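You operate a simulated robot arm through the tools that you are given. There is no shell and no other tool. Be economical: measure what you need, move in short steps, check, and stop when the job is done.

Carry out the task below with a simulated robot arm. There is one attempt and no reset: what you move stays moved.

JOB
Shut and latch the side window, then wash the splash off its pane.
Fine: green pad and soapy water; put the pad back. Set down upright: green pad. What is to be rubbed or washed off counts as gone when no trace of it is left.

Only the result counts: the job must be done as asked and must still hold three seconds after the hand-in. Knocking over, shifting, dropping, spilling or breaking anything else fails it.

ROBOT AND FRAMES
A 7-joint arm with a two-finger parallel gripper, fixed in place. Base frame: the origin is at the foot of the arm, x ahead of it, y to its left, z up. Units: cm, rad, N and s.
With the tool pointing down near the work surface it reaches from about 10 to 86 cm from the base axis. Its first joint turns from -2.007 to 2.007 rad. Payload 3.91 kg.
Tool frame: the origin (TCP) lies between the finger pads and is the grasp point; the fingertips stand 3 cm ahead of it; z points along the fingers, y is the line along which they close. Largest opening 11 cm; finger width 2, thickness 1; the body of the gripper, 4.8 by 11.2 cm, starts 5.5 cm behind the TCP.
Orientation is that of the tool frame in the base frame, as a unit quaternion [w, x, y, z]. With the fingers straight down and closing along the base's y, the tool's x points along the base's -x, its y along +y and its z along -z.

CONTROLS
- The arm moves only by the tool servo_tool. Its argument "increments" is a list of rows, each a list of 6 numbers: the shift along the tool's x, y, z in units of 300 mm (1.0 is 300 mm), then the turn, a rotation vector about the tool's x, y, z in units of 45 degrees (1.0 is 45 degrees). In form: [[x, y, z, ax, ay, az], ...]. A call has 1 to 10 rows; each row is the pose to reach, as a shift and turn from the pose commanded when the call began, along the tool's axes at that moment. "claw" is the opening, from 0 (shut) to 1 (fully open), set as the call begins (left out, the last holds). A call with a number of a shift or a turn outside -1 to 1 is refused whole. Each row takes 0.2 s and may step no farther than 5 cm and 0.15 rad from the row before; otherwise, or with a gripper value out of range, the whole call is refused. Where a pose cannot be reached the arm comes as near as it can. A force on the tool above 70 N (or 10 N above the force at the start of the call, whichever is more), or a blocked arm, ends the call early, and 0.2 s more pass. The fingers move at their own pace (about 15.3 cm/s each) and stop on an object; they squeeze with about 35 N. The grip force told is the motor's: it shows also when the fingers shut on nothing. Time passes only in rows, and 0.2 s behind the last, so rows that repeat a pose let the fingers close. It gives the time, the measured TCP pose, the force on the tool (base axes), the opening and the grip force at its end, in the units of the frame above (readings bear some noise), with the torque about the TCP (base axes, N m) and any sound that the robot's microphone picked up.
- Cameras (640 x 400 px; columns grow to the right, rows downward): "scene" is fixed at [5.44, 48.57, 186.39]; the picture's right is [-0.61, -0.79, 0.00], its down [-0.41, 0.32, -0.86] and it looks along [0.68, -0.52, -0.52] (base axes); focal length 329 px, centre (320, 200). "wrist" rides on the gripper at [7.3, 1.7, -10.3] in the tool frame; the picture's right is [-0.23, 0.97, 0.00], its down [-0.76, -0.18, -0.62] and it looks along [-0.61, -0.14, 0.78] (tool axes); focal length 222 px, centre (320, 200). There is no depth. A picture from a camera that has moved, and an enlarged one, comes with that camera's place and axes in the base frame and with its lens. The place of the scene camera against the robot may be out by one fixed shift of up to 1.8 cm in any direction.
- camera(camera): a new picture of that camera. It takes no simulated time.
- lift_body(by): slides the trunk up (or, below 0, down) by that many cm; the arm rides with it, the base frame stays. It gives what a move gives, with no picture.
- enlarge(camera, box): a new picture of the part [left, top, right, bottom] of that camera's present view, enlarged. It takes no simulated time.
- hand_in(): hands the job in; it is judged then, once.

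Go step by step. Nothing tells you positions but the pictures and the camera data: compare them with the known pose of the tool, close in by small moves and look again before you grip or let go. The budget is 120 turns and 68 pictures, counting those below and the enlarged ones. Unless the task says otherwise, let go and move clear before handing in, and close with one line.

The tools are called by a JSON object that holds its "op" and its "data". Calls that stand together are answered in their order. servo_tool: Moves the arm, as the interface text tells. Its arguments: {"type":"object","properties":{"increments":{"type":"array","items":{"type":"array","items":{"type":"number"}}},"claw":{"type":"number"}},"required":["increments"]} The other tools are called the same way: lift_body (by) slides the trunk up or down; camera (camera) takes a picture; enlarge (camera, box) takes an enlarged picture of a part of a camera's view; hand_in () hands the job in.

At the start:

```text
time_s: 0.0
tcp_pos: [56.38, -35.6, 158.08]
tcp_rot: [0.0, 0.001, 1.0, 0.0]
ft_force: [-0.3, -1.0, -0.3]
torque: [0.0, 0.02, 0.03]
grip_width: 11.0
grasp_force: 0.0
trunk travel left (down, up): [-92.5, 6.5]
```

scene: 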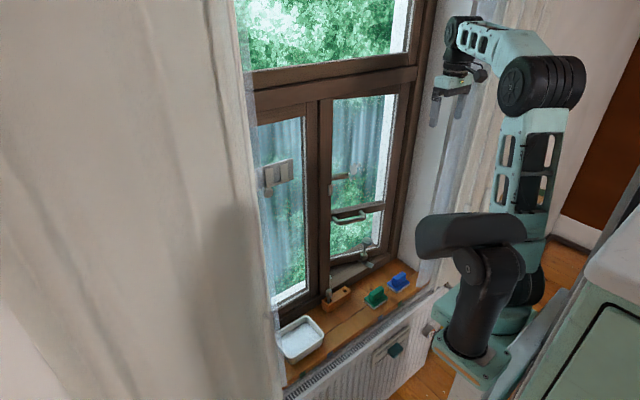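
wrist: 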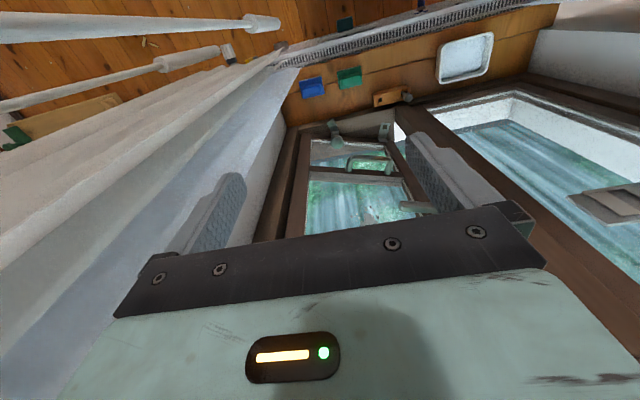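

I see a window with a sill holding a white tray, a brush holder, a green pad and a blue pad; the right lower casement seems to be the open one. I'll enlarge the views first.

{"op": "enlarge", "data": {"camera": "scene", "box": [240, 80, 440, 205]}}

{"op": "enlarge", "data": {"camera": "scene", "box": [260, 190, 460, 315]}}

{"op": "enlarge", "data": {"camera": "scene", "box": [260, 265, 460, 390]}}

{"op": "enlarge", "data": {"camera": "wrist", "box": [280, 60, 480, 240]}}

```text
3.20 times, centred on (340, 142) of scene
camera zoom: at [5.44, 48.57, 186.39], right [-0.61, -0.79, 0.0], down [-0.41, 0.32, -0.86], along [0.68, -0.52, -0.52], focal length 1052 px, centre (256, 384)
```

zoom: 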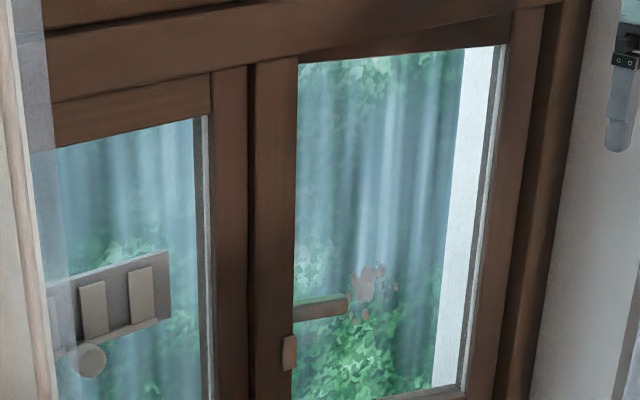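

```text
3.20 times, centred on (360, 252) of scene
camera zoom: at [5.44, 48.57, 186.39], right [-0.61, -0.79, 0.0], down [-0.41, 0.32, -0.86], along [0.68, -0.52, -0.52], focal length 1052 px, centre (192, 32)
```

zoom: 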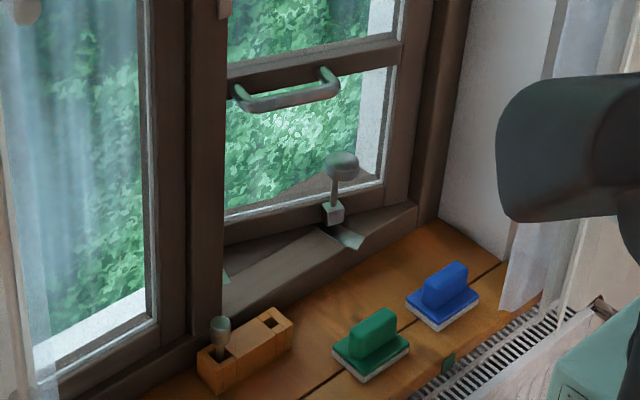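

```text
3.20 times, centred on (360, 328) of scene
camera zoom: at [5.44, 48.57, 186.39], right [-0.61, -0.79, 0.0], down [-0.41, 0.32, -0.86], along [0.68, -0.52, -0.52], focal length 1052 px, centre (192, -208)
```

zoom: 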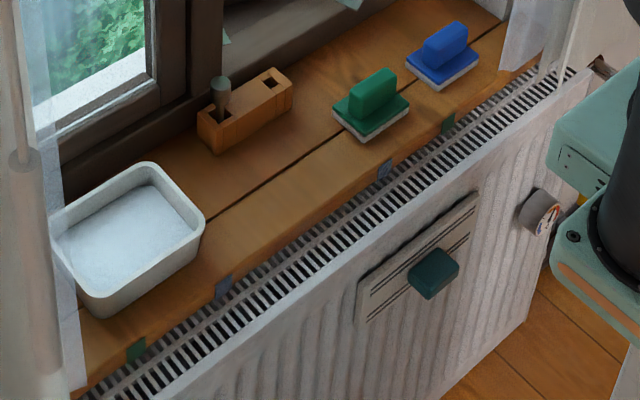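

```text
2.22 times, centred on (380, 150) of wrist
camera zoom: at [48.98, -33.98, 168.35], right [0.23, 0.97, 0.0], down [0.76, -0.18, 0.62], along [0.61, -0.14, -0.78], focal length 494 px, centre (187, 311)
```

zoom: 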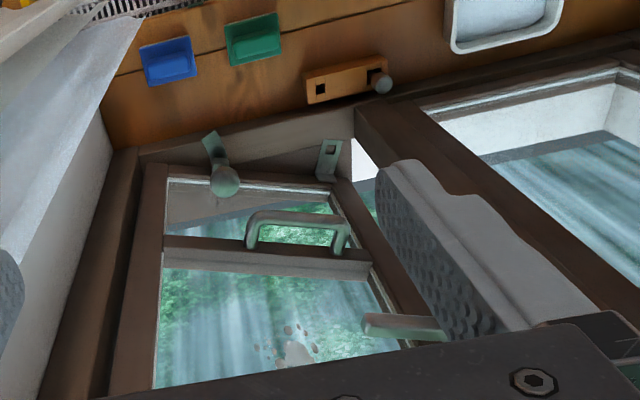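

The sash opens outward (hinged on the right), with a bar pull, a lever handle and some stay hardware; I'll turn the tool to point at the window for a closer look.

{"op": "servo_tool", "data": {"increments": [[0, 0, 0, 0, -0.17, 0], [0, 0, 0, 0, -0.34, 0], [0, 0, 0, 0, -0.51, 0], [0, 0, 0, 0, -0.68, 0], [0, 0, 0, 0, -0.85, 0], [0, 0, 0, 0, -1, 0]]}}

{"op": "servo_tool", "data": {"increments": [[0, 0, 0, 0, -0.17, 0], [0, 0, 0, 0, -0.34, 0], [0, 0, 0, 0, -0.51, 0], [0, 0, 0, 0, -0.68, 0], [0, 0, 0, 0, -0.85, 0], [0, 0, 0, 0, -1, 0]]}}

{"op": "servo_tool", "data": {"increments": [[0, 0, 0, 0, 0, 0.17], [0, 0, 0, 0, 0, 0.34], [0, 0, 0, 0, 0, 0.51], [0, 0, 0, 0, 0, 0.68], [0, 0, 0, 0, 0, 0.85], [0, 0, 0, 0, 0, 1]]}}

{"op": "servo_tool", "data": {"increments": [[0, 0, 0, 0, 0, 0.17], [0, 0, 0, 0, 0, 0.34], [0, 0, 0, 0, 0, 0.51], [0, 0, 0, 0, 0, 0.68], [0, 0, 0, 0, 0, 0.85], [0, 0, 0, 0, 0, 1]]}}

{"op": "lift_body", "data": {"by": -30}}

{"op": "camera", "data": {"camera": "wrist"}}

{"op": "camera", "data": {"camera": "scene"}}

```text
time_s: 1.4
tcp_pos: [55.71, -35.72, 157.46]
tcp_rot: [0.378, 0.005, 0.926, 0.004]
ft_force: [-45.9, 3.2, -41.8]
torque: [2.72, 1.85, -2.83]
grip_width: 10.86
grasp_force: 0.1
trunk travel left (down, up): [-92.5, 6.5]
```

```text
time_s: 1.8
tcp_pos: [55.58, -35.79, 157.3]
tcp_rot: [0.419, 0.008, 0.908, 0.006]
ft_force: [-22.2, 1.4, -4.1]
torque: [0.25, 0.43, -1.41]
grip_width: 10.96
grasp_force: 0.1
trunk travel left (down, up): [-92.5, 6.5]
stopped in row 1: the force on the tool passed its limit at 75 N (the readings are from after the stop); the commanded pose is now the measured one
```

```text
time_s: 3.2
tcp_pos: [55.97, -35.62, 157.3]
tcp_rot: [0.385, 0.353, 0.837, 0.166]
ft_force: [-0.1, 0.7, 0.3]
torque: [0.0, -0.02, 0.02]
grip_width: 11.01
grasp_force: 0.0
trunk travel left (down, up): [-92.5, 6.5]
```

```text
time_s: 4.6
tcp_pos: [56.05, -35.51, 157.18]
tcp_rot: [0.292, 0.647, 0.637, 0.301]
ft_force: [-0.3, -1.0, -0.1]
torque: [-0.04, -0.01, 0.02]
grip_width: 10.98
grasp_force: 0.0
trunk travel left (down, up): [-92.5, 6.5]
```

```text
time_s: 7.6
tcp_pos: [56.18, -35.56, 127.27]
tcp_rot: [0.293, 0.646, 0.638, 0.3]
ft_force: [-0.5, 0.3, -0.1]
torque: [-0.01, -0.01, 0.0]
grip_width: 11.03
grasp_force: 0.0
trunk travel left (down, up): [-62.5, 36.5]
```

```text
61 pictures are left
camera wrist: at [49.23, -28.45, 135.36], right [0.63, -0.24, 0.74], down [-0.59, -0.76, 0.26], along [0.5, -0.6, -0.62], focal length 222 px, centre (320, 200)
```

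wrist: 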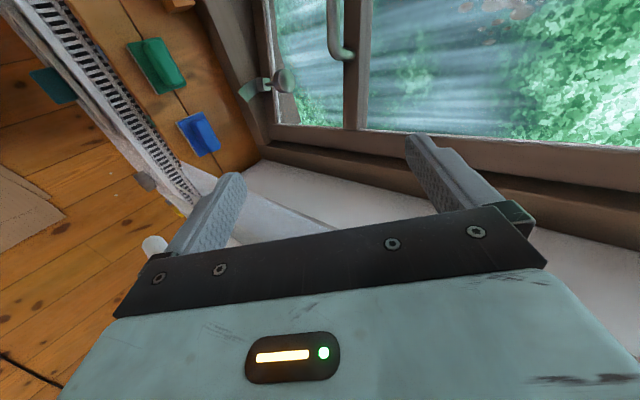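

```text
60 pictures are left
```

scene: 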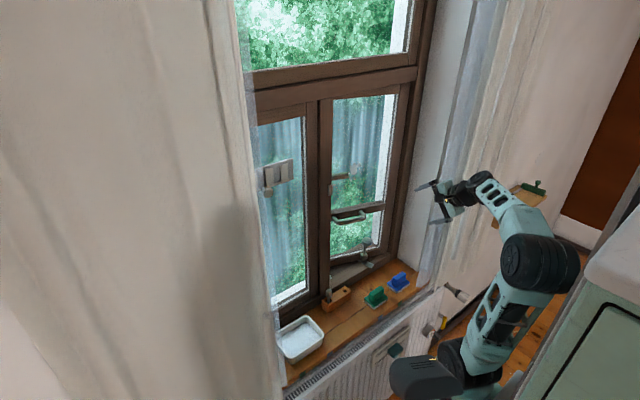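

The pull handle, a ball-knob fitting at the sash bottom and the pads are visible. I'll level the tool toward the window, backing off and shifting left.

{"op": "servo_tool", "data": {"increments": [[0.1, -0.026, -0.03, 0, 0, 0], [0.2, -0.052, -0.06, -0.15, 0, 0], [0.3, -0.078, -0.09, -0.3, 0, 0], [0.4, -0.104, -0.12, -0.45, 0, 0], [0.5, -0.13, -0.152, -0.6, 0, 0], [0.5, -0.13, -0.152, -0.75, 0, 0], [0.5, -0.13, -0.152, -0.89, 0, 0]]}}

{"op": "camera", "data": {"camera": "wrist"}}

```text
time_s: 9.2
tcp_pos: [55.13, -28.89, 123.33]
tcp_rot: [0.493, 0.509, 0.501, 0.498]
ft_force: [-0.1, 0.3, 1.0]
torque: [-0.01, 0.05, -0.07]
grip_width: 11.0
grasp_force: 0.2
out of reach, approached as far as the arm can: row 2, 3, 4, 5, 6, 7
trunk travel left (down, up): [-62.5, 36.5]
```

```text
59 pictures are left
camera wrist: at [44.77, -21.69, 125.26], right [0.02, -0.24, 0.97], down [-0.63, -0.76, -0.18], along [0.78, -0.61, -0.16], focal length 222 px, centre (320, 200)
```

wrist: 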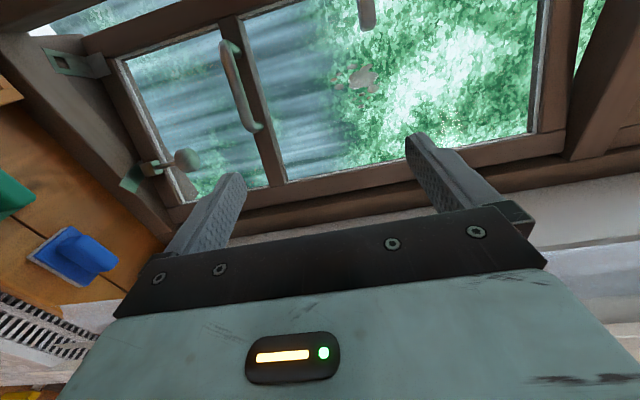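

The tool is level. I'll enlarge the hardware near the sash bottom and the handle.

{"op": "enlarge", "data": {"camera": "wrist", "box": [20, 20, 300, 220]}}

{"op": "enlarge", "data": {"camera": "wrist", "box": [260, 0, 540, 180]}}

```text
2.00 times, centred on (160, 120) of wrist
camera zoom: at [44.77, -21.69, 125.26], right [0.02, -0.24, 0.97], down [-0.63, -0.76, -0.18], along [0.78, -0.61, -0.16], focal length 444 px, centre (640, 360)
```

zoom: 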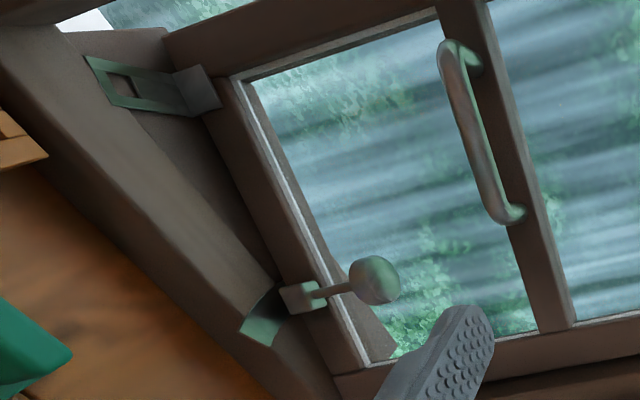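

```text
2.22 times, centred on (400, 90) of wrist
camera zoom: at [44.77, -21.69, 125.26], right [0.02, -0.24, 0.97], down [-0.63, -0.76, -0.18], along [0.78, -0.61, -0.16], focal length 494 px, centre (142, 444)
```

zoom: 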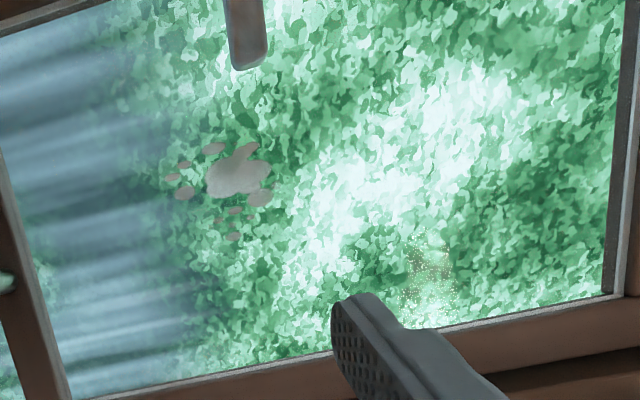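

There's a bracket with a hole on the sash bottom-left, a ball-knob fitting near the hinge side, and a lever on the stile. I'll roll the camera on top and shift left to see the free edge.

{"op": "servo_tool", "data": {"increments": [[0.1, 0, 0.03, 0, 0, 0.17], [0.2, 0, 0.06, 0, 0, 0.34], [0.3, 0, 0.1, 0, 0, 0.51], [0.4, 0, 0.1, 0, 0, 0.68], [0.5, 0, 0.1, 0, 0, 0.85], [0.5, 0, 0.1, 0, 0, 1]]}}

{"op": "servo_tool", "data": {"increments": [[0, 0, 0, 0, 0, 0.17], [0, 0, 0, 0, 0, 0.34], [0, 0, 0, 0, 0, 0.51], [0, 0, 0, 0, 0, 0.68], [0, 0, 0, 0, 0, 0.85], [0, 0, 0, 0, 0, 1]]}}

{"op": "camera", "data": {"camera": "wrist"}}

```text
time_s: 10.6
tcp_pos: [63.26, -14.75, 123.75]
tcp_rot: [0.274, 0.656, 0.272, 0.649]
ft_force: [-1.2, 0.4, -0.2]
torque: [-0.01, 0.02, 0.0]
grip_width: 11.0
grasp_force: 0.1
out of reach, approached as far as the arm can: row 1, 2, 3, 4, 5, 6
trunk travel left (down, up): [-62.5, 36.5]
```

```text
time_s: 12.0
tcp_pos: [63.44, -14.47, 123.76]
tcp_rot: [-0.005, 0.709, -0.007, 0.705]
ft_force: [0.7, 0.0, 0.7]
torque: [-0.02, 0.03, 0.0]
grip_width: 10.99
grasp_force: 0.1
trunk travel left (down, up): [-62.5, 36.5]
```

```text
56 pictures are left
camera wrist: at [52.92, -16.29, 130.98], right [0.0, -0.97, -0.24], down [-0.63, 0.19, -0.75], along [0.78, 0.15, -0.61], focal length 222 px, centre (320, 200)
```

wrist: 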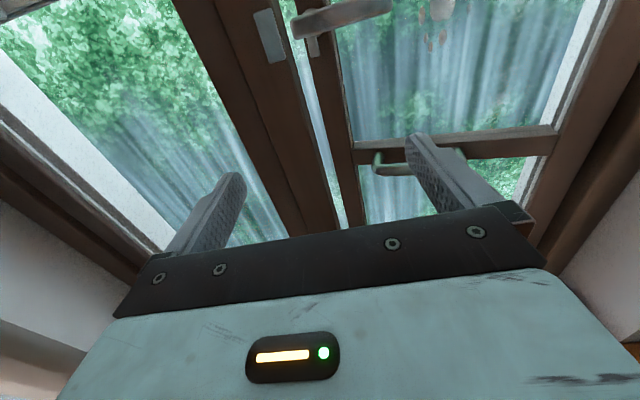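

I see the lever on the stile and a plate on the mullion; I'll enlarge and lift the view.

{"op": "enlarge", "data": {"camera": "wrist", "box": [220, 0, 460, 150]}}

{"op": "lift_body", "data": {"by": 20}}

{"op": "camera", "data": {"camera": "wrist"}}

```text
2.67 times, centred on (340, 75) of wrist
camera zoom: at [52.92, -16.29, 130.98], right [0.0, -0.97, -0.24], down [-0.63, 0.19, -0.75], along [0.78, 0.15, -0.61], focal length 592 px, centre (267, 533)
```

zoom: 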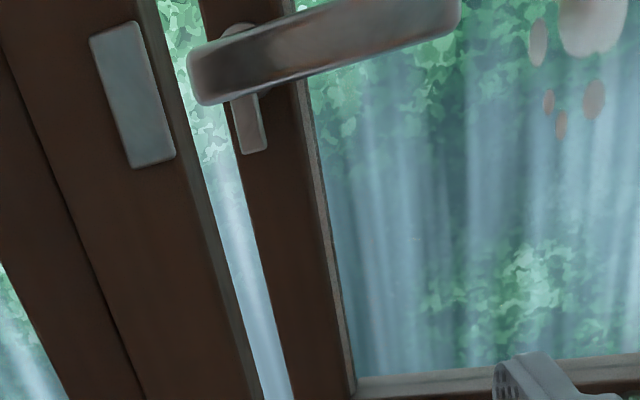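

```text
time_s: 14.2
tcp_pos: [63.35, -14.39, 143.73]
tcp_rot: [-0.004, 0.709, -0.007, 0.705]
ft_force: [0.8, -0.1, -0.7]
torque: [0.02, 0.0, -0.02]
grip_width: 11.01
grasp_force: 0.0
trunk travel left (down, up): [-82.5, 16.5]
```

```text
54 pictures are left
camera wrist: at [52.92, -16.28, 150.98], right [-0.01, -0.97, -0.24], down [-0.63, 0.19, -0.76], along [0.78, 0.15, -0.61], focal length 222 px, centre (320, 200)
```

wrist: 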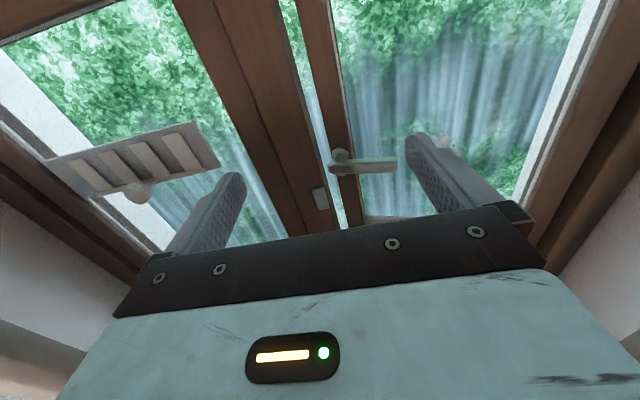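

The lever looks like a turn handle (horizontal = open) with its keep on the mullion. I'll roll back so the camera looks from the left and lower to see the bottom hardware up close.

{"op": "servo_tool", "data": {"increments": [[0, 0, 0, 0, 0, -0.17], [0, 0, 0, 0, 0, -0.34], [0, 0, 0, 0, 0, -0.51], [0, 0, 0, 0, 0, -0.68], [0, 0, 0, 0, 0, -0.85], [0, 0, 0, 0, 0, -1]]}}

{"op": "servo_tool", "data": {"increments": [[0, 0, 0, 0, 0, -0.17], [0, 0, 0, 0, 0, -0.34], [0, 0, 0, 0, 0, -0.51], [0, 0, 0, 0, 0, -0.68], [0, 0, 0, 0, 0, -0.85], [0, 0, 0, 0, 0, -1]]}}

{"op": "lift_body", "data": {"by": -40}}

{"op": "camera", "data": {"camera": "wrist"}}

{"op": "camera", "data": {"camera": "scene"}}

```text
time_s: 15.6
tcp_pos: [63.29, -14.55, 143.79]
tcp_rot: [0.267, 0.657, 0.267, 0.652]
ft_force: [0.2, 0.6, 0.7]
torque: [0.01, 0.01, -0.01]
grip_width: 10.98
grasp_force: 0.0
trunk travel left (down, up): [-82.5, 16.5]
```

```text
time_s: 17.0
tcp_pos: [63.34, -14.51, 143.77]
tcp_rot: [0.496, 0.505, 0.498, 0.502]
ft_force: [0.4, -0.7, -0.1]
torque: [0.0, 0.0, -0.01]
grip_width: 10.98
grasp_force: 0.1
trunk travel left (down, up): [-82.5, 16.5]
```

```text
time_s: 20.8
tcp_pos: [63.31, -14.45, 103.85]
tcp_rot: [0.496, 0.506, 0.497, 0.502]
ft_force: [0.3, -0.4, 0.0]
torque: [-0.01, -0.03, -0.01]
grip_width: 10.99
grasp_force: 0.1
trunk travel left (down, up): [-42.5, 56.5]
```

```text
53 pictures are left
camera wrist: at [52.87, -7.28, 105.6], right [0.0, -0.24, 0.97], down [-0.63, -0.76, -0.19], along [0.78, -0.61, -0.15], focal length 222 px, centre (320, 200)
```

wrist: 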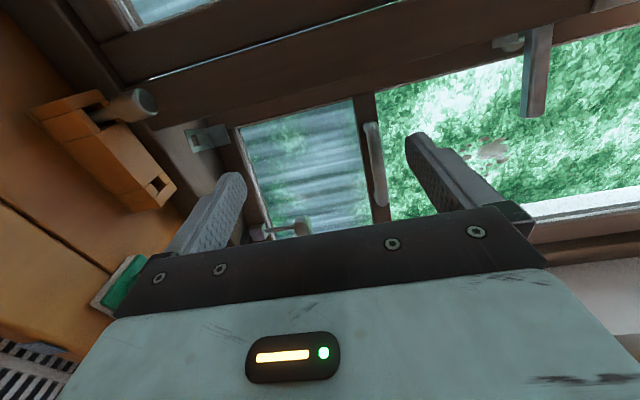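

```text
52 pictures are left
```

scene: 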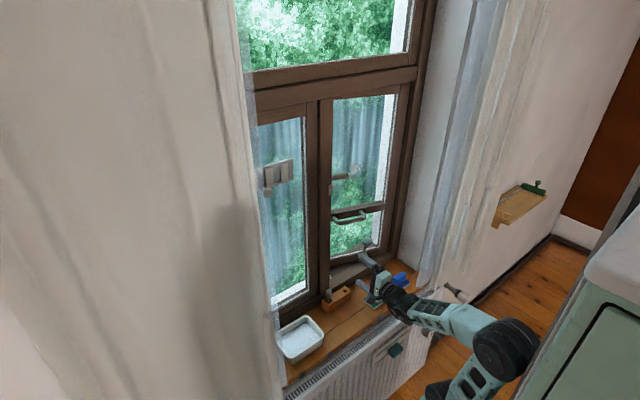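

I'll look closely at the bracket, block and ball.

{"op": "enlarge", "data": {"camera": "wrist", "box": [20, 70, 340, 270]}}

{"op": "enlarge", "data": {"camera": "scene", "box": [300, 200, 420, 310]}}

```text
2.00 times, centred on (180, 170) of wrist
camera zoom: at [52.87, -7.28, 105.6], right [0.0, -0.24, 0.97], down [-0.63, -0.76, -0.19], along [0.78, -0.61, -0.15], focal length 444 px, centre (600, 260)
```

zoom: 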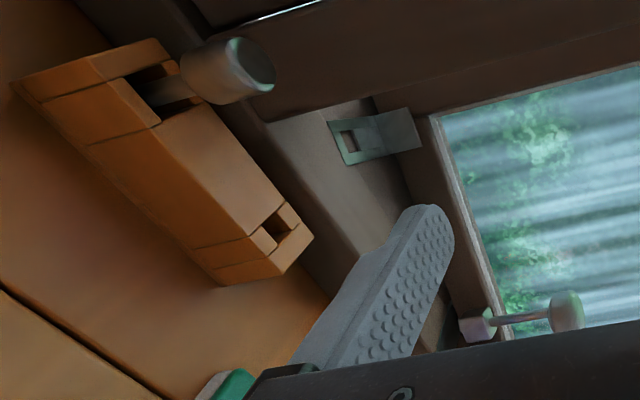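

```text
3.64 times, centred on (360, 255) of scene
camera zoom: at [5.44, 48.57, 186.39], right [-0.61, -0.79, 0.0], down [-0.41, 0.32, -0.86], along [0.68, -0.52, -0.52], focal length 1196 px, centre (174, 0)
```

zoom: 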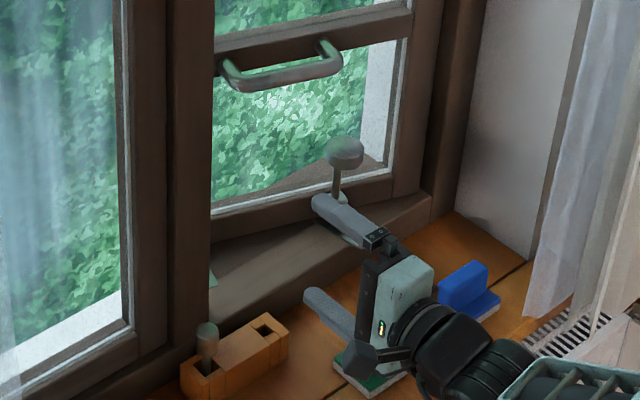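

I'll raise a little and pitch the tool down to see the bottom fittings from above.

{"op": "lift_body", "data": {"by": 12}}

{"op": "servo_tool", "data": {"increments": [[0, 0, 0, 0.17, 0, 0], [0, 0, 0, 0.34, 0, 0], [0, 0, 0, 0.51, 0, 0], [0, 0, 0, 0.68, 0, 0], [0, 0, 0, 0.85, 0, 0], [0, 0, 0, 1, 0, 0]]}}

{"op": "servo_tool", "data": {"increments": [[0, 0, 0, 0.17, 0, 0], [0, 0, 0, 0.34, 0, 0], [0, 0, 0, 0.51, 0, 0], [0, 0, 0, 0.68, 0, 0], [0, 0, 0, 0.85, 0, 0], [0, 0, 0, 1, 0, 0]]}}

{"op": "camera", "data": {"camera": "wrist"}}

```text
time_s: 22.3
tcp_pos: [63.24, -14.45, 115.78]
tcp_rot: [0.495, 0.505, 0.498, 0.501]
ft_force: [-0.1, 0.7, -0.2]
torque: [0.03, 0.01, 0.01]
grip_width: 11.0
grasp_force: 0.1
trunk travel left (down, up): [-54.5, 44.5]
```

```text
time_s: 23.7
tcp_pos: [63.63, -13.76, 115.69]
tcp_rot: [0.264, 0.655, 0.653, 0.273]
ft_force: [-0.7, -1.1, 0.1]
torque: [0.06, -0.06, 0.07]
grip_width: 10.98
grasp_force: 0.0
out of reach, approached as far as the arm can: row 1, 2, 3, 4, 5, 6
trunk travel left (down, up): [-54.5, 44.5]
```

```text
time_s: 25.1
tcp_pos: [63.2, -14.36, 115.6]
tcp_rot: [-0.006, 0.708, 0.706, 0.002]
ft_force: [0.2, 0.3, -0.4]
torque: [-0.01, -0.03, -0.01]
grip_width: 11.01
grasp_force: 0.1
out of reach, approached as far as the arm can: row 6
trunk travel left (down, up): [-54.5, 44.5]
```

```text
49 pictures are left
camera wrist: at [64.82, -7.34, 125.97], right [0.97, -0.23, -0.01], down [-0.18, -0.77, 0.61], along [-0.15, -0.6, -0.79], focal length 222 px, centre (320, 200)
```

wrist: 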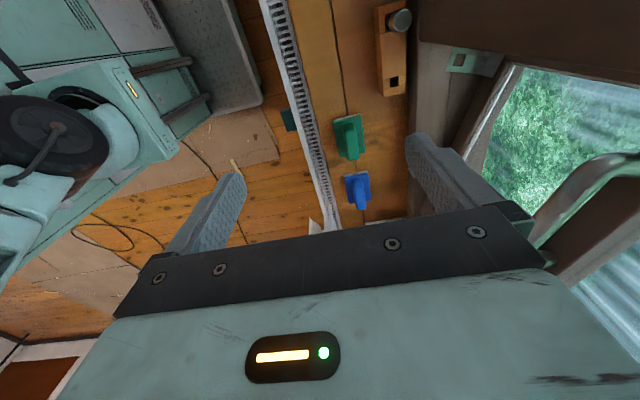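

I take the green pad at about (66,-27), the block with its empty hole at (76,-18) and peg at (76,-9). I'll shift toward the ball fitting for a better view.

{"op": "servo_tool", "data": {"increments": [[-0.1, 0, 0, 0, 0, 0], [-0.2, 0, 0.03, 0, 0, 0], [-0.3, 0.05, 0.06, 0, 0, 0], [-0.3, 0.1, 0.1, 0, 0, 0]]}}

{"op": "enlarge", "data": {"camera": "wrist", "box": [320, 0, 640, 200]}}

```text
time_s: 26.1
tcp_pos: [64.17, -23.67, 112.35]
tcp_rot: [-0.002, 0.708, 0.707, 0.002]
ft_force: [-0.4, 0.0, 0.7]
torque: [0.03, 0.03, 0.02]
grip_width: 11.01
grasp_force: 0.1
out of reach, approached as far as the arm can: row 3, 4
trunk travel left (down, up): [-54.5, 44.5]
```

```text
2.00 times, centred on (480, 100) of wrist
camera zoom: at [65.8, -16.48, 122.7], right [0.97, -0.23, 0.0], down [-0.18, -0.76, 0.62], along [-0.14, -0.6, -0.78], focal length 444 px, centre (0, 400)
```

zoom: 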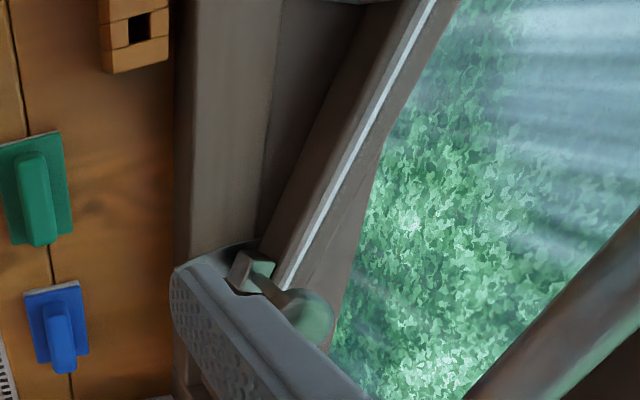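

The sash appears ~30° open. I'll turn the camera to face the window squarely for the knob fitting.

{"op": "servo_tool", "data": {"increments": [[-0.05, -0.1, 0, 0, 0, -0.17], [-0.1, -0.2, 0, 0, 0, -0.34], [-0.15, -0.25, 0, 0, 0, -0.51], [-0.2, -0.25, 0, 0, 0, -0.68], [-0.2, -0.25, 0, 0, 0, -0.85], [-0.2, -0.25, 0, 0, 0, -1]]}}

{"op": "servo_tool", "data": {"increments": [[0, 0, 0, 0, 0, -0.17], [0, 0, 0, 0, 0, -0.34], [0, 0, 0, 0, 0, -0.51], [0, 0, 0, 0, 0, -0.68], [0, 0, 0, 0, 0, -0.85], [0, 0, 0, 0, 0, -1]]}}

{"op": "camera", "data": {"camera": "wrist"}}

```text
time_s: 27.5
tcp_pos: [56.57, -29.56, 112.56]
tcp_rot: [-0.006, 0.383, 0.924, 0.006]
ft_force: [-0.4, 0.6, 0.1]
torque: [0.01, -0.02, 0.01]
grip_width: 11.0
grasp_force: 0.1
trunk travel left (down, up): [-54.5, 44.5]
```

```text
time_s: 28.9
tcp_pos: [57.91, -21.29, 111.84]
tcp_rot: [-0.003, 0.014, 1.0, -0.003]
ft_force: [-1.1, -0.4, 0.7]
torque: [0.02, -0.03, 0.03]
grip_width: 11.0
grasp_force: 0.1
out of reach, approached as far as the arm can: row 4, 5, 6
trunk travel left (down, up): [-54.5, 44.5]
```

```text
47 pictures are left
camera wrist: at [50.65, -19.34, 122.15], right [0.26, 0.97, -0.01], down [0.76, -0.2, 0.62], along [0.6, -0.16, -0.79], focal length 222 px, centre (320, 200)
```

wrist: 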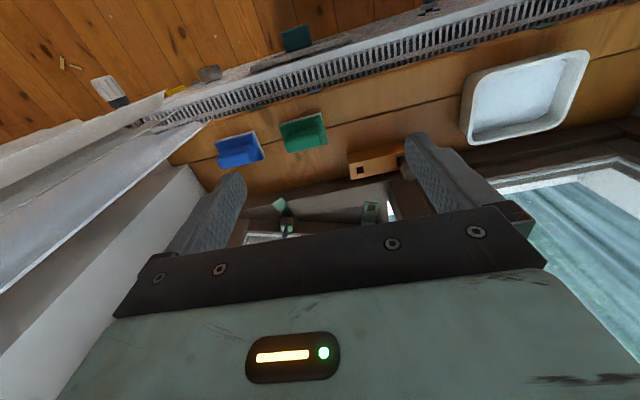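

{"op": "enlarge", "data": {"camera": "wrist", "box": [230, 120, 430, 250]}}

```text
3.08 times, centred on (330, 185) of wrist
camera zoom: at [50.65, -19.34, 122.15], right [0.26, 0.97, -0.01], down [0.76, -0.2, 0.62], along [0.6, -0.16, -0.79], focal length 684 px, centre (289, 246)
```

zoom: 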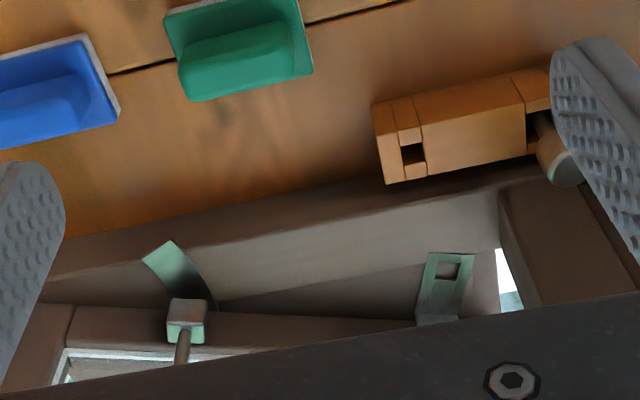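

Now I read the fittings: bar pull at about (81.7,-27,110.5), sash ~10° open, bracket hole near (85,-16.5,84), block hole in line with it. I'll return to the level tool pose to take the bar.

{"op": "servo_tool", "data": {"increments": [[0, 0, 0, 0, 0, 0.17], [0, 0, 0, 0, 0, 0.34], [0, 0, 0, 0, 0, 0.51], [0, 0, 0, 0, 0, 0.68], [0, 0, 0, 0, 0, 0.85], [0, 0, 0, 0, 0, 1]]}}

{"op": "servo_tool", "data": {"increments": [[0, 0, 0, 0, 0, 0.17], [0, 0, 0, 0, 0, 0.34], [0, 0, 0, 0, 0, 0.51], [0, 0, 0, 0, 0, 0.68], [0, 0, 0, 0, 0, 0.85], [0, 0, 0, 0, 0, 1]]}}

{"op": "servo_tool", "data": {"increments": [[0, 0, 0, -0.17, 0, 0], [0, 0, 0, -0.34, 0, 0], [0, 0, 0, -0.51, 0, 0], [0, 0, 0, -0.68, 0, 0], [0, 0, 0, -0.85, 0, 0], [0, 0, 0, -1, 0, 0]]}}

{"op": "servo_tool", "data": {"increments": [[0, 0, 0, -0.17, 0, 0], [0, 0, 0, -0.34, 0, 0], [0, 0, 0, -0.51, 0, 0], [0, 0, 0, -0.68, 0, 0], [0, 0, 0, -0.85, 0, 0], [0, 0, 0, -1, 0, 0]]}}

```text
time_s: 30.3
tcp_pos: [58.09, -21.36, 111.72]
tcp_rot: [-0.005, 0.384, 0.923, 0.006]
ft_force: [-0.2, 0.1, 0.3]
torque: [0.01, 0.01, 0.01]
grip_width: 11.01
grasp_force: 0.0
trunk travel left (down, up): [-54.5, 44.5]
```

```text
time_s: 31.7
tcp_pos: [58.13, -21.41, 111.7]
tcp_rot: [-0.007, 0.709, 0.705, 0.003]
ft_force: [-0.7, 0.5, 1.4]
torque: [0.03, 0.01, 0.02]
grip_width: 11.0
grasp_force: 0.0
trunk travel left (down, up): [-54.5, 44.5]
```

```text
time_s: 33.1
tcp_pos: [63.11, -20.42, 107.84]
tcp_rot: [0.267, 0.657, 0.651, 0.272]
ft_force: [-0.2, -0.4, 0.2]
torque: [-0.01, 0.01, 0.0]
grip_width: 10.99
grasp_force: 0.0
out of reach, approached as far as the arm can: row 2, 3, 4, 5, 6
trunk travel left (down, up): [-54.5, 44.5]
```

```text
time_s: 34.5
tcp_pos: [65.93, -21.89, 109.05]
tcp_rot: [0.497, 0.505, 0.497, 0.502]
ft_force: [-0.9, 0.0, 0.5]
torque: [-0.03, 0.04, 0.01]
grip_width: 11.0
grasp_force: 0.2
out of reach, approached as far as the arm can: row 1, 5, 6
trunk travel left (down, up): [-54.5, 44.5]
```

Level at (65.9,-21.9,109). I'll move to a standoff before the bar with a 10° yaw and look.

{"op": "servo_tool", "data": {"increments": [[-0.08, 0.02, 0.08, 0, -0.11, 0], [-0.17, 0.05, 0.16, 0, -0.22, 0], [-0.17, 0.05, 0.24, 0, -0.22, 0]], "claw": 0.7}}

{"op": "camera", "data": {"camera": "wrist"}}

{"op": "enlarge", "data": {"camera": "scene", "box": [310, 150, 450, 270]}}

```text
time_s: 35.3
tcp_pos: [73.13, -26.91, 110.57]
tcp_rot: [0.537, 0.547, 0.452, 0.457]
ft_force: [0.1, 0.0, -0.5]
torque: [0.0, 0.0, 0.05]
grip_width: 7.7
grasp_force: 0.0
trunk travel left (down, up): [-54.5, 44.5]
```

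```text
45 pictures are left
camera wrist: at [64.07, -18.12, 112.38], right [-0.03, -0.24, 0.97], down [-0.75, -0.64, -0.18], along [0.66, -0.73, -0.16], focal length 222 px, centre (320, 200)
```

wrist: 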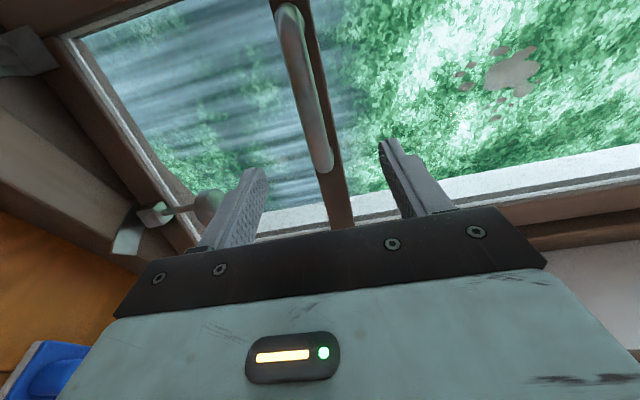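

```text
3.33 times, centred on (380, 210) of scene
camera zoom: at [5.44, 48.57, 186.39], right [-0.61, -0.79, 0.0], down [-0.41, 0.32, -0.86], along [0.68, -0.52, -0.52], focal length 1096 px, centre (120, 167)
```

zoom: 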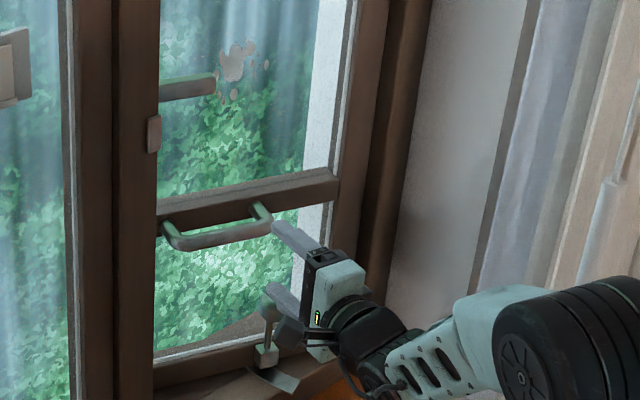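

The bar sits centered between the fingers in height; I'll advance onto it.

{"op": "servo_tool", "data": {"increments": [[0.03, 0, 0.1, 0, 0, 0], [0.053, 0, 0.2, 0, 0, 0], [0.053, 0, 0.265, 0, 0, 0]]}}

{"op": "camera", "data": {"camera": "wrist"}}

```text
time_s: 36.1
tcp_pos: [81.16, -26.68, 110.69]
tcp_rot: [0.537, 0.547, 0.453, 0.455]
ft_force: [-1.0, -0.7, -0.8]
torque: [0.01, 0.01, 0.0]
grip_width: 7.7
grasp_force: 0.1
trunk travel left (down, up): [-54.5, 44.5]
```

```text
43 pictures are left
camera wrist: at [72.23, -17.81, 112.4], right [-0.03, -0.24, 0.97], down [-0.75, -0.64, -0.18], along [0.66, -0.73, -0.16], focal length 222 px, centre (320, 200)
```

wrist: 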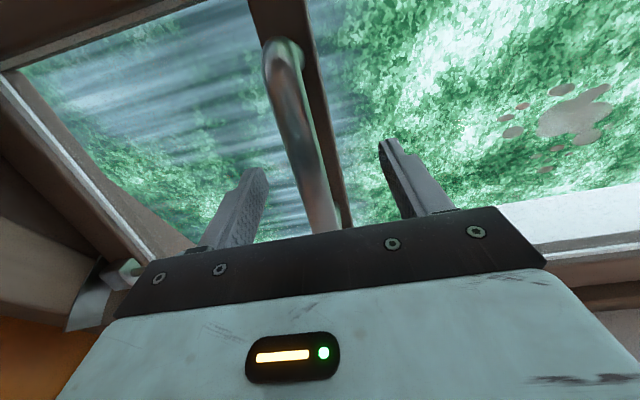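

The bar lies between the fingers; I close on it.

{"op": "servo_tool", "data": {"increments": [[0, 0, 0, 0, 0, 0], [0, 0, 0, 0, 0, 0], [0, 0, 0, 0, 0, 0]], "claw": 0}}

```text
time_s: 36.9
tcp_pos: [81.26, -26.64, 110.05]
tcp_rot: [0.534, 0.55, 0.455, 0.453]
ft_force: [-4.4, 3.1, -36.0]
torque: [-0.64, 0.65, -0.63]
grip_width: 1.99
grasp_force: 45.1
trunk travel left (down, up): [-54.5, 44.5]
```

Gripped (2 cm bar). I relieve the vertical load and try a small pull.

{"op": "servo_tool", "data": {"increments": [[0, -0.025, 0, 0, 0, 0], [0, -0.025, -0.015, 0, 0, 0], [0, -0.025, -0.03, 0, 0, 0]]}}

```text
time_s: 37.7
tcp_pos: [80.33, -26.65, 110.07]
tcp_rot: [0.538, 0.547, 0.452, 0.456]
ft_force: [6.8, -8.4, -7.0]
torque: [-0.8, 0.46, 1.07]
grip_width: 2.0
grasp_force: 45.1
trunk travel left (down, up): [-54.5, 44.5]
```

It gives way, so the sash is free to move. Continue pulling along the arc.

{"op": "servo_tool", "data": {"increments": [[-0.006, 0, -0.025, 0, 0.05, 0], [-0.012, 0, -0.05, 0, 0.1, 0], [-0.018, 0, -0.075, 0, 0.14, 0], [-0.018, 0, -0.075, 0, 0.14, 0]]}}

{"op": "camera", "data": {"camera": "scene"}}

```text
time_s: 38.7
tcp_pos: [77.85, -27.19, 110.05]
tcp_rot: [0.513, 0.522, 0.478, 0.486]
ft_force: [10.9, -31.4, 12.2]
torque: [-0.86, 0.01, 0.18]
grip_width: 1.99
grasp_force: 45.1
trunk travel left (down, up): [-54.5, 44.5]
```

```text
42 pictures are left
```

scene: 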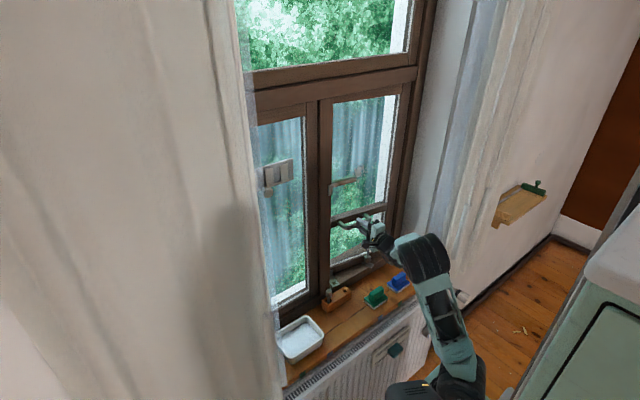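

The sash is following. There's a side load of −31 N in y, so I'll ease toward −y and keep pulling.

{"op": "servo_tool", "data": {"increments": [[-0.03, 0, 0, 0, 0, 0], [-0.035, 0, -0.02, 0, 0.03, 0], [-0.035, 0, -0.04, 0, 0.06, 0], [-0.035, 0, -0.04, 0, 0.06, 0]]}}

{"op": "enlarge", "data": {"camera": "scene", "box": [300, 170, 420, 310]}}

{"op": "camera", "data": {"camera": "wrist"}}

```text
time_s: 39.7
tcp_pos: [76.67, -27.4, 109.87]
tcp_rot: [0.498, 0.508, 0.495, 0.499]
ft_force: [7.3, 2.4, 15.5]
torque: [-0.77, -0.02, 1.41]
grip_width: 1.98
grasp_force: 44.7
trunk travel left (down, up): [-54.5, 44.5]
```

```text
2.86 times, centred on (360, 240) of scene
camera zoom: at [5.44, 48.57, 186.39], right [-0.61, -0.79, 0.0], down [-0.41, 0.32, -0.86], along [0.68, -0.52, -0.52], focal length 939 px, centre (206, 86)
```

zoom: 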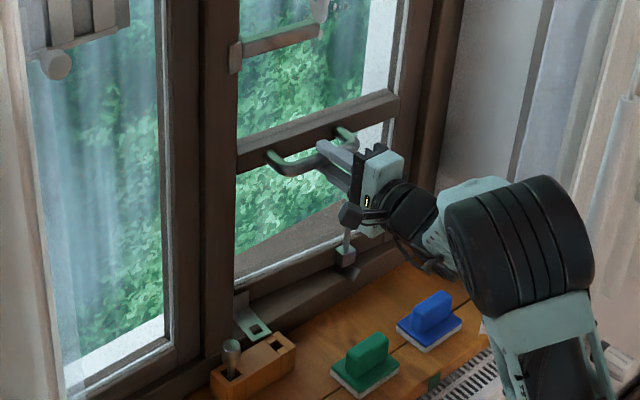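

```text
40 pictures are left
camera wrist: at [66.35, -20.2, 111.76], right [0.0, -0.24, 0.97], down [-0.63, -0.75, -0.19], along [0.77, -0.61, -0.15], focal length 222 px, centre (320, 200)
```

wrist: 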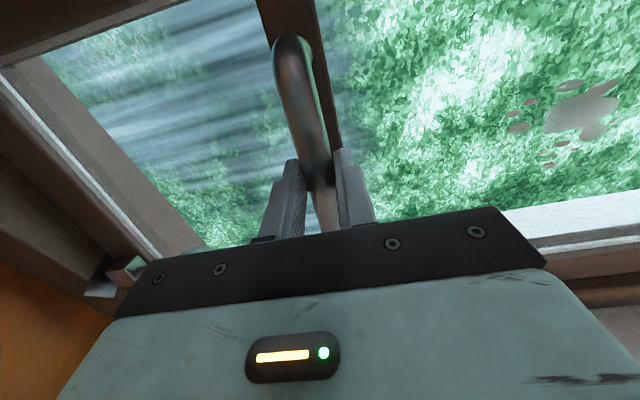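

The hasp with the hole swings over the block's empty hole — so it's a hasp and peg besides the lever. Continue closing until it stops.

{"op": "servo_tool", "data": {"increments": [[0, 0, -0.02, 0, 0.03, 0], [0, 0, -0.04, 0, 0.05, 0], [0, 0, -0.06, 0, 0.07, 0], [0, 0, -0.06, 0, 0.07, 0]]}}

{"op": "enlarge", "data": {"camera": "scene", "box": [300, 170, 420, 310]}}

```text
time_s: 40.7
tcp_pos: [74.92, -27.99, 109.95]
tcp_rot: [0.488, 0.496, 0.505, 0.51]
ft_force: [10.8, -23.3, 22.1]
torque: [-0.88, -0.25, -0.1]
grip_width: 1.98
grasp_force: 45.3
trunk travel left (down, up): [-54.5, 44.5]
```

```text
2.86 times, centred on (360, 240) of scene
camera zoom: at [5.44, 48.57, 186.39], right [-0.61, -0.79, 0.0], down [-0.41, 0.32, -0.86], along [0.68, -0.52, -0.52], focal length 939 px, centre (206, 86)
```

zoom: 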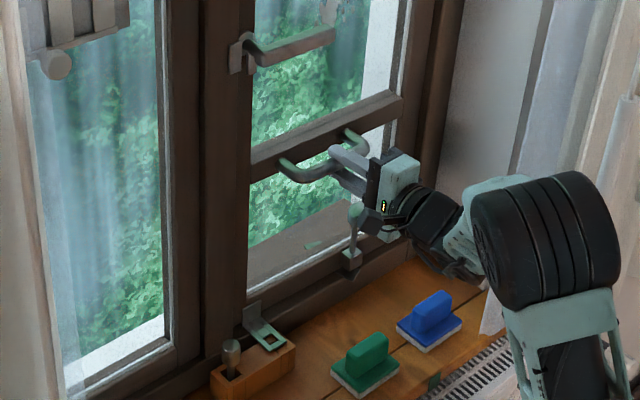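

Nearly shut; continue, easing −y.

{"op": "servo_tool", "data": {"increments": [[-0.02, -0.01, -0.01, 0, 0, 0], [-0.03, -0.02, -0.03, 0, 0.02, 0], [-0.03, -0.02, -0.05, 0, 0.04, 0], [-0.03, -0.02, -0.05, 0, 0.04, 0]]}}

{"op": "enlarge", "data": {"camera": "scene", "box": [300, 170, 420, 310]}}

```text
time_s: 41.7
tcp_pos: [73.78, -28.24, 109.95]
tcp_rot: [0.482, 0.479, 0.514, 0.524]
ft_force: [39.4, 3.7, 49.4]
torque: [-0.43, -0.71, -0.01]
grip_width: 1.98
grasp_force: 45.3
trunk travel left (down, up): [-54.5, 44.5]
```

```text
2.86 times, centred on (360, 240) of scene
camera zoom: at [5.44, 48.57, 186.39], right [-0.61, -0.79, 0.0], down [-0.41, 0.32, -0.86], along [0.68, -0.52, -0.52], focal length 939 px, centre (206, 86)
```

zoom: 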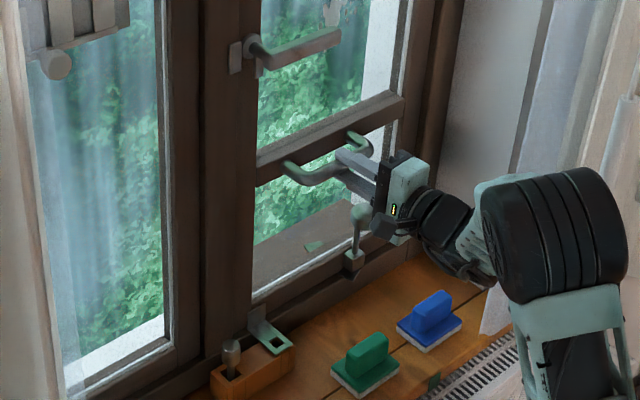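

It's stopped against the frame. I'll relax the load and check before letting go.

{"op": "servo_tool", "data": {"increments": [[0, 0.03, 0.01, 0, 0, 0], [0, 0.045, 0.025, 0, 0, 0], [0, 0.045, 0.025, 0, 0, 0]]}}

{"op": "servo_tool", "data": {"increments": [[0, 0, 0, 0, 0, 0], [0, 0, 0, 0, 0, 0], [0, 0, 0, 0, 0, 0]], "claw": 0.5}}

{"op": "camera", "data": {"camera": "wrist"}}

{"op": "enlarge", "data": {"camera": "scene", "box": [300, 150, 400, 310]}}

```text
time_s: 42.5
tcp_pos: [74.23, -28.29, 110.05]
tcp_rot: [0.472, 0.49, 0.519, 0.517]
ft_force: [-14.6, 28.0, -24.2]
torque: [-0.71, 0.46, -0.38]
grip_width: 1.96
grasp_force: 45.2
trunk travel left (down, up): [-54.5, 44.5]
```

```text
time_s: 43.3
tcp_pos: [74.11, -28.64, 110.65]
tcp_rot: [0.479, 0.487, 0.514, 0.52]
ft_force: [-0.2, -0.4, -0.3]
torque: [-0.04, -0.01, 0.02]
grip_width: 5.5
grasp_force: 0.0
trunk travel left (down, up): [-54.5, 44.5]
```

```text
37 pictures are left
camera wrist: at [63.28, -22.21, 112.47], right [0.02, -0.24, 0.97], down [-0.57, -0.8, -0.19], along [0.82, -0.55, -0.15], focal length 222 px, centre (320, 200)
```

wrist: 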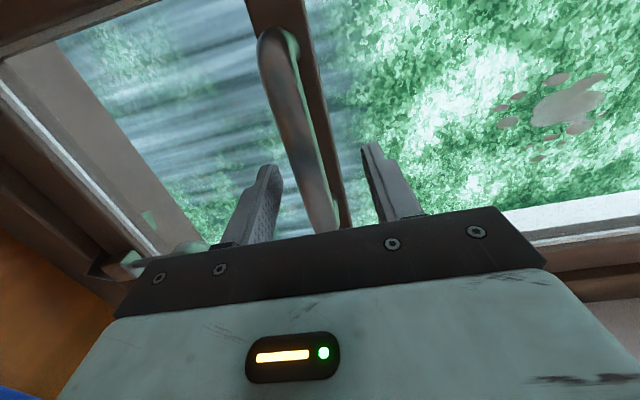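

```text
2.50 times, centred on (350, 230) of scene
camera zoom: at [5.44, 48.57, 186.39], right [-0.61, -0.79, 0.0], down [-0.41, 0.32, -0.86], along [0.68, -0.52, -0.52], focal length 822 px, centre (245, 125)
```

zoom: 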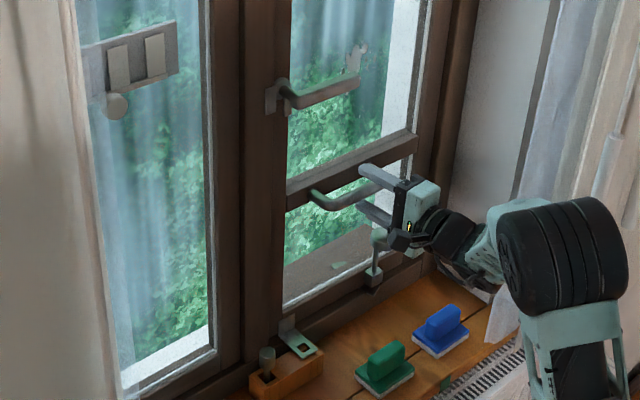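

The sash stays put on release. I'll back off and look at lever and hasp.

{"op": "servo_tool", "data": {"increments": [[0, 0, -0.1, 0, 0, 0], [0, 0, -0.2, 0, -0.1, 0], [0.1, 0, -0.2, 0, -0.1, 0], [0.2, 0, -0.2, 0, -0.1, 0], [0.3, 0, -0.2, 0, -0.1, 0], [0.4, 0, -0.2, 0, -0.1, 0]]}}

{"op": "camera", "data": {"camera": "wrist"}}

```text
time_s: 44.7
tcp_pos: [67.14, -18.22, 111.4]
tcp_rot: [0.499, 0.505, 0.491, 0.504]
ft_force: [-0.4, -3.7, 0.4]
torque: [-0.04, 0.0, 0.25]
grip_width: 5.52
grasp_force: 0.0
out of reach, approached as far as the arm can: row 6
trunk travel left (down, up): [-54.5, 44.5]
```

```text
35 pictures are left
camera wrist: at [56.7, -10.97, 113.07], right [-0.01, -0.25, 0.97], down [-0.63, -0.75, -0.2], along [0.78, -0.61, -0.15], focal length 222 px, centre (320, 200)
```

wrist: 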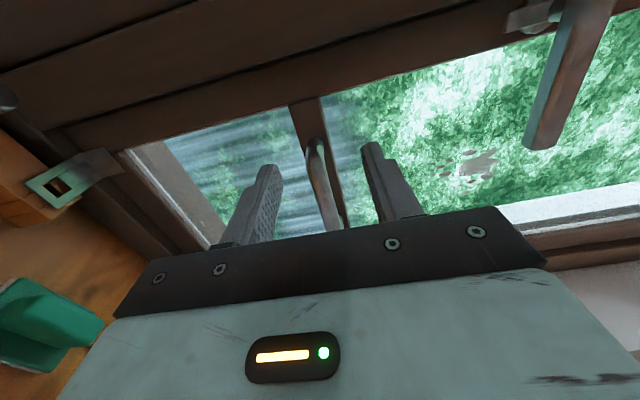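

{"op": "enlarge", "data": {"camera": "wrist", "box": [0, 70, 160, 240]}}

{"op": "lift_body", "data": {"by": 16}}

{"op": "camera", "data": {"camera": "wrist"}}

```text
2.35 times, centred on (80, 155) of wrist
camera zoom: at [56.7, -10.97, 113.07], right [-0.01, -0.25, 0.97], down [-0.63, -0.75, -0.2], along [0.78, -0.61, -0.15], focal length 523 px, centre (885, 306)
```

zoom: 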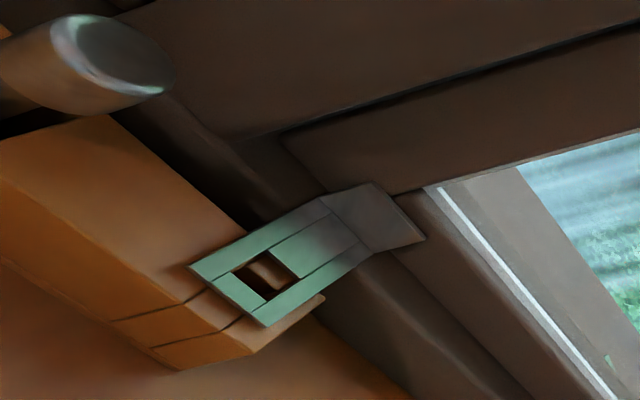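

```text
time_s: 46.5
tcp_pos: [67.12, -18.17, 127.42]
tcp_rot: [0.499, 0.505, 0.491, 0.505]
ft_force: [0.9, 0.6, 0.4]
torque: [-0.02, 0.02, 0.04]
grip_width: 5.51
grasp_force: 0.0
trunk travel left (down, up): [-70.5, 28.5]
```

```text
33 pictures are left
camera wrist: at [56.72, -10.93, 129.07], right [-0.01, -0.25, 0.97], down [-0.63, -0.75, -0.2], along [0.78, -0.61, -0.15], focal length 222 px, centre (320, 200)
```

wrist: 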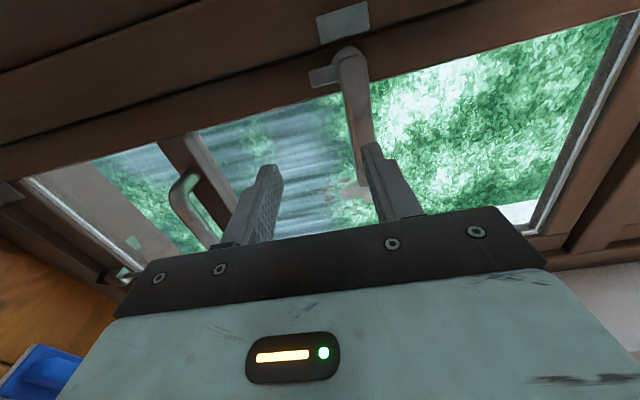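

The hasp hole sits right above the block's empty hole, and the lever's tongue would swing behind the mullion plate if the lever is turned down. First the lever: I'll straddle it near its end.

{"op": "servo_tool", "data": {"increments": [[-0.07, 0.05, 0, 0, 0, 0], [-0.143, 0.093, 0, 0, 0, 0], [-0.143, 0.093, 0.08, 0, 0, 0], [-0.143, 0.093, 0.15, 0, 0, 0]], "claw": 0.55}}

{"op": "camera", "data": {"camera": "wrist"}}

```text
time_s: 47.5
tcp_pos: [71.53, -22.57, 130.04]
tcp_rot: [0.499, 0.505, 0.492, 0.505]
ft_force: [-0.2, 1.2, -0.2]
torque: [0.0, 0.01, 0.0]
grip_width: 6.03
grasp_force: 0.0
trunk travel left (down, up): [-70.5, 28.5]
```

```text
32 pictures are left
camera wrist: at [61.15, -15.3, 131.75], right [-0.01, -0.25, 0.97], down [-0.63, -0.75, -0.2], along [0.78, -0.61, -0.15], focal length 222 px, centre (320, 200)
```

wrist: 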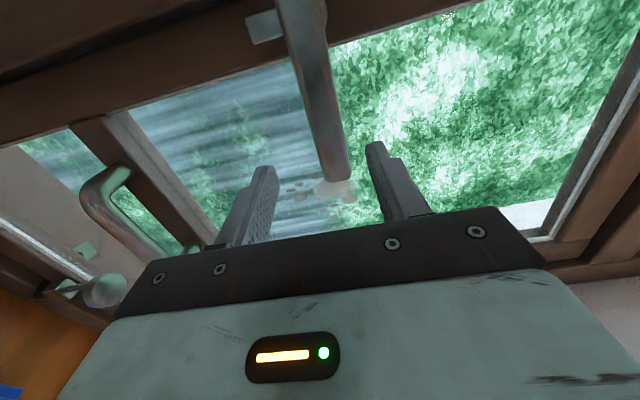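

The lever lies between the fingers. Advance onto it.

{"op": "servo_tool", "data": {"increments": [[0.02, 0.02, 0.05, 0, 0, 0], [0.03, 0.02, 0.11, 0, 0, 0], [0.03, 0.02, 0.11, 0, 0, 0]]}}

{"op": "servo_tool", "data": {"increments": [[0, 0, 0, 0, 0, 0], [0, 0, 0, 0, 0, 0]], "claw": 0.25}}

{"op": "camera", "data": {"camera": "wrist"}}

```text
time_s: 48.3
tcp_pos: [74.96, -21.57, 130.54]
tcp_rot: [0.499, 0.505, 0.491, 0.505]
ft_force: [-1.0, 0.6, -0.2]
torque: [0.02, 0.0, 0.01]
grip_width: 6.04
grasp_force: 0.0
trunk travel left (down, up): [-70.5, 28.5]
```

```text
time_s: 48.9
tcp_pos: [74.97, -21.68, 130.56]
tcp_rot: [0.499, 0.506, 0.491, 0.504]
ft_force: [0.1, -0.2, 0.4]
torque: [-0.01, 0.0, 0.03]
grip_width: 2.81
grasp_force: 0.8
trunk travel left (down, up): [-70.5, 28.5]
```

```text
31 pictures are left
camera wrist: at [64.54, -14.35, 132.28], right [-0.01, -0.25, 0.97], down [-0.63, -0.75, -0.2], along [0.78, -0.61, -0.15], focal length 222 px, centre (320, 200)
```

wrist: 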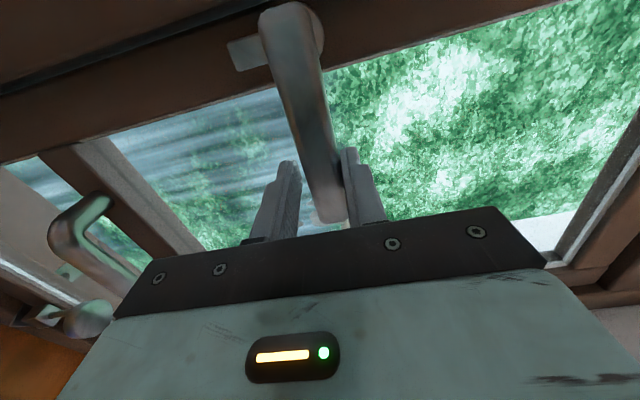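

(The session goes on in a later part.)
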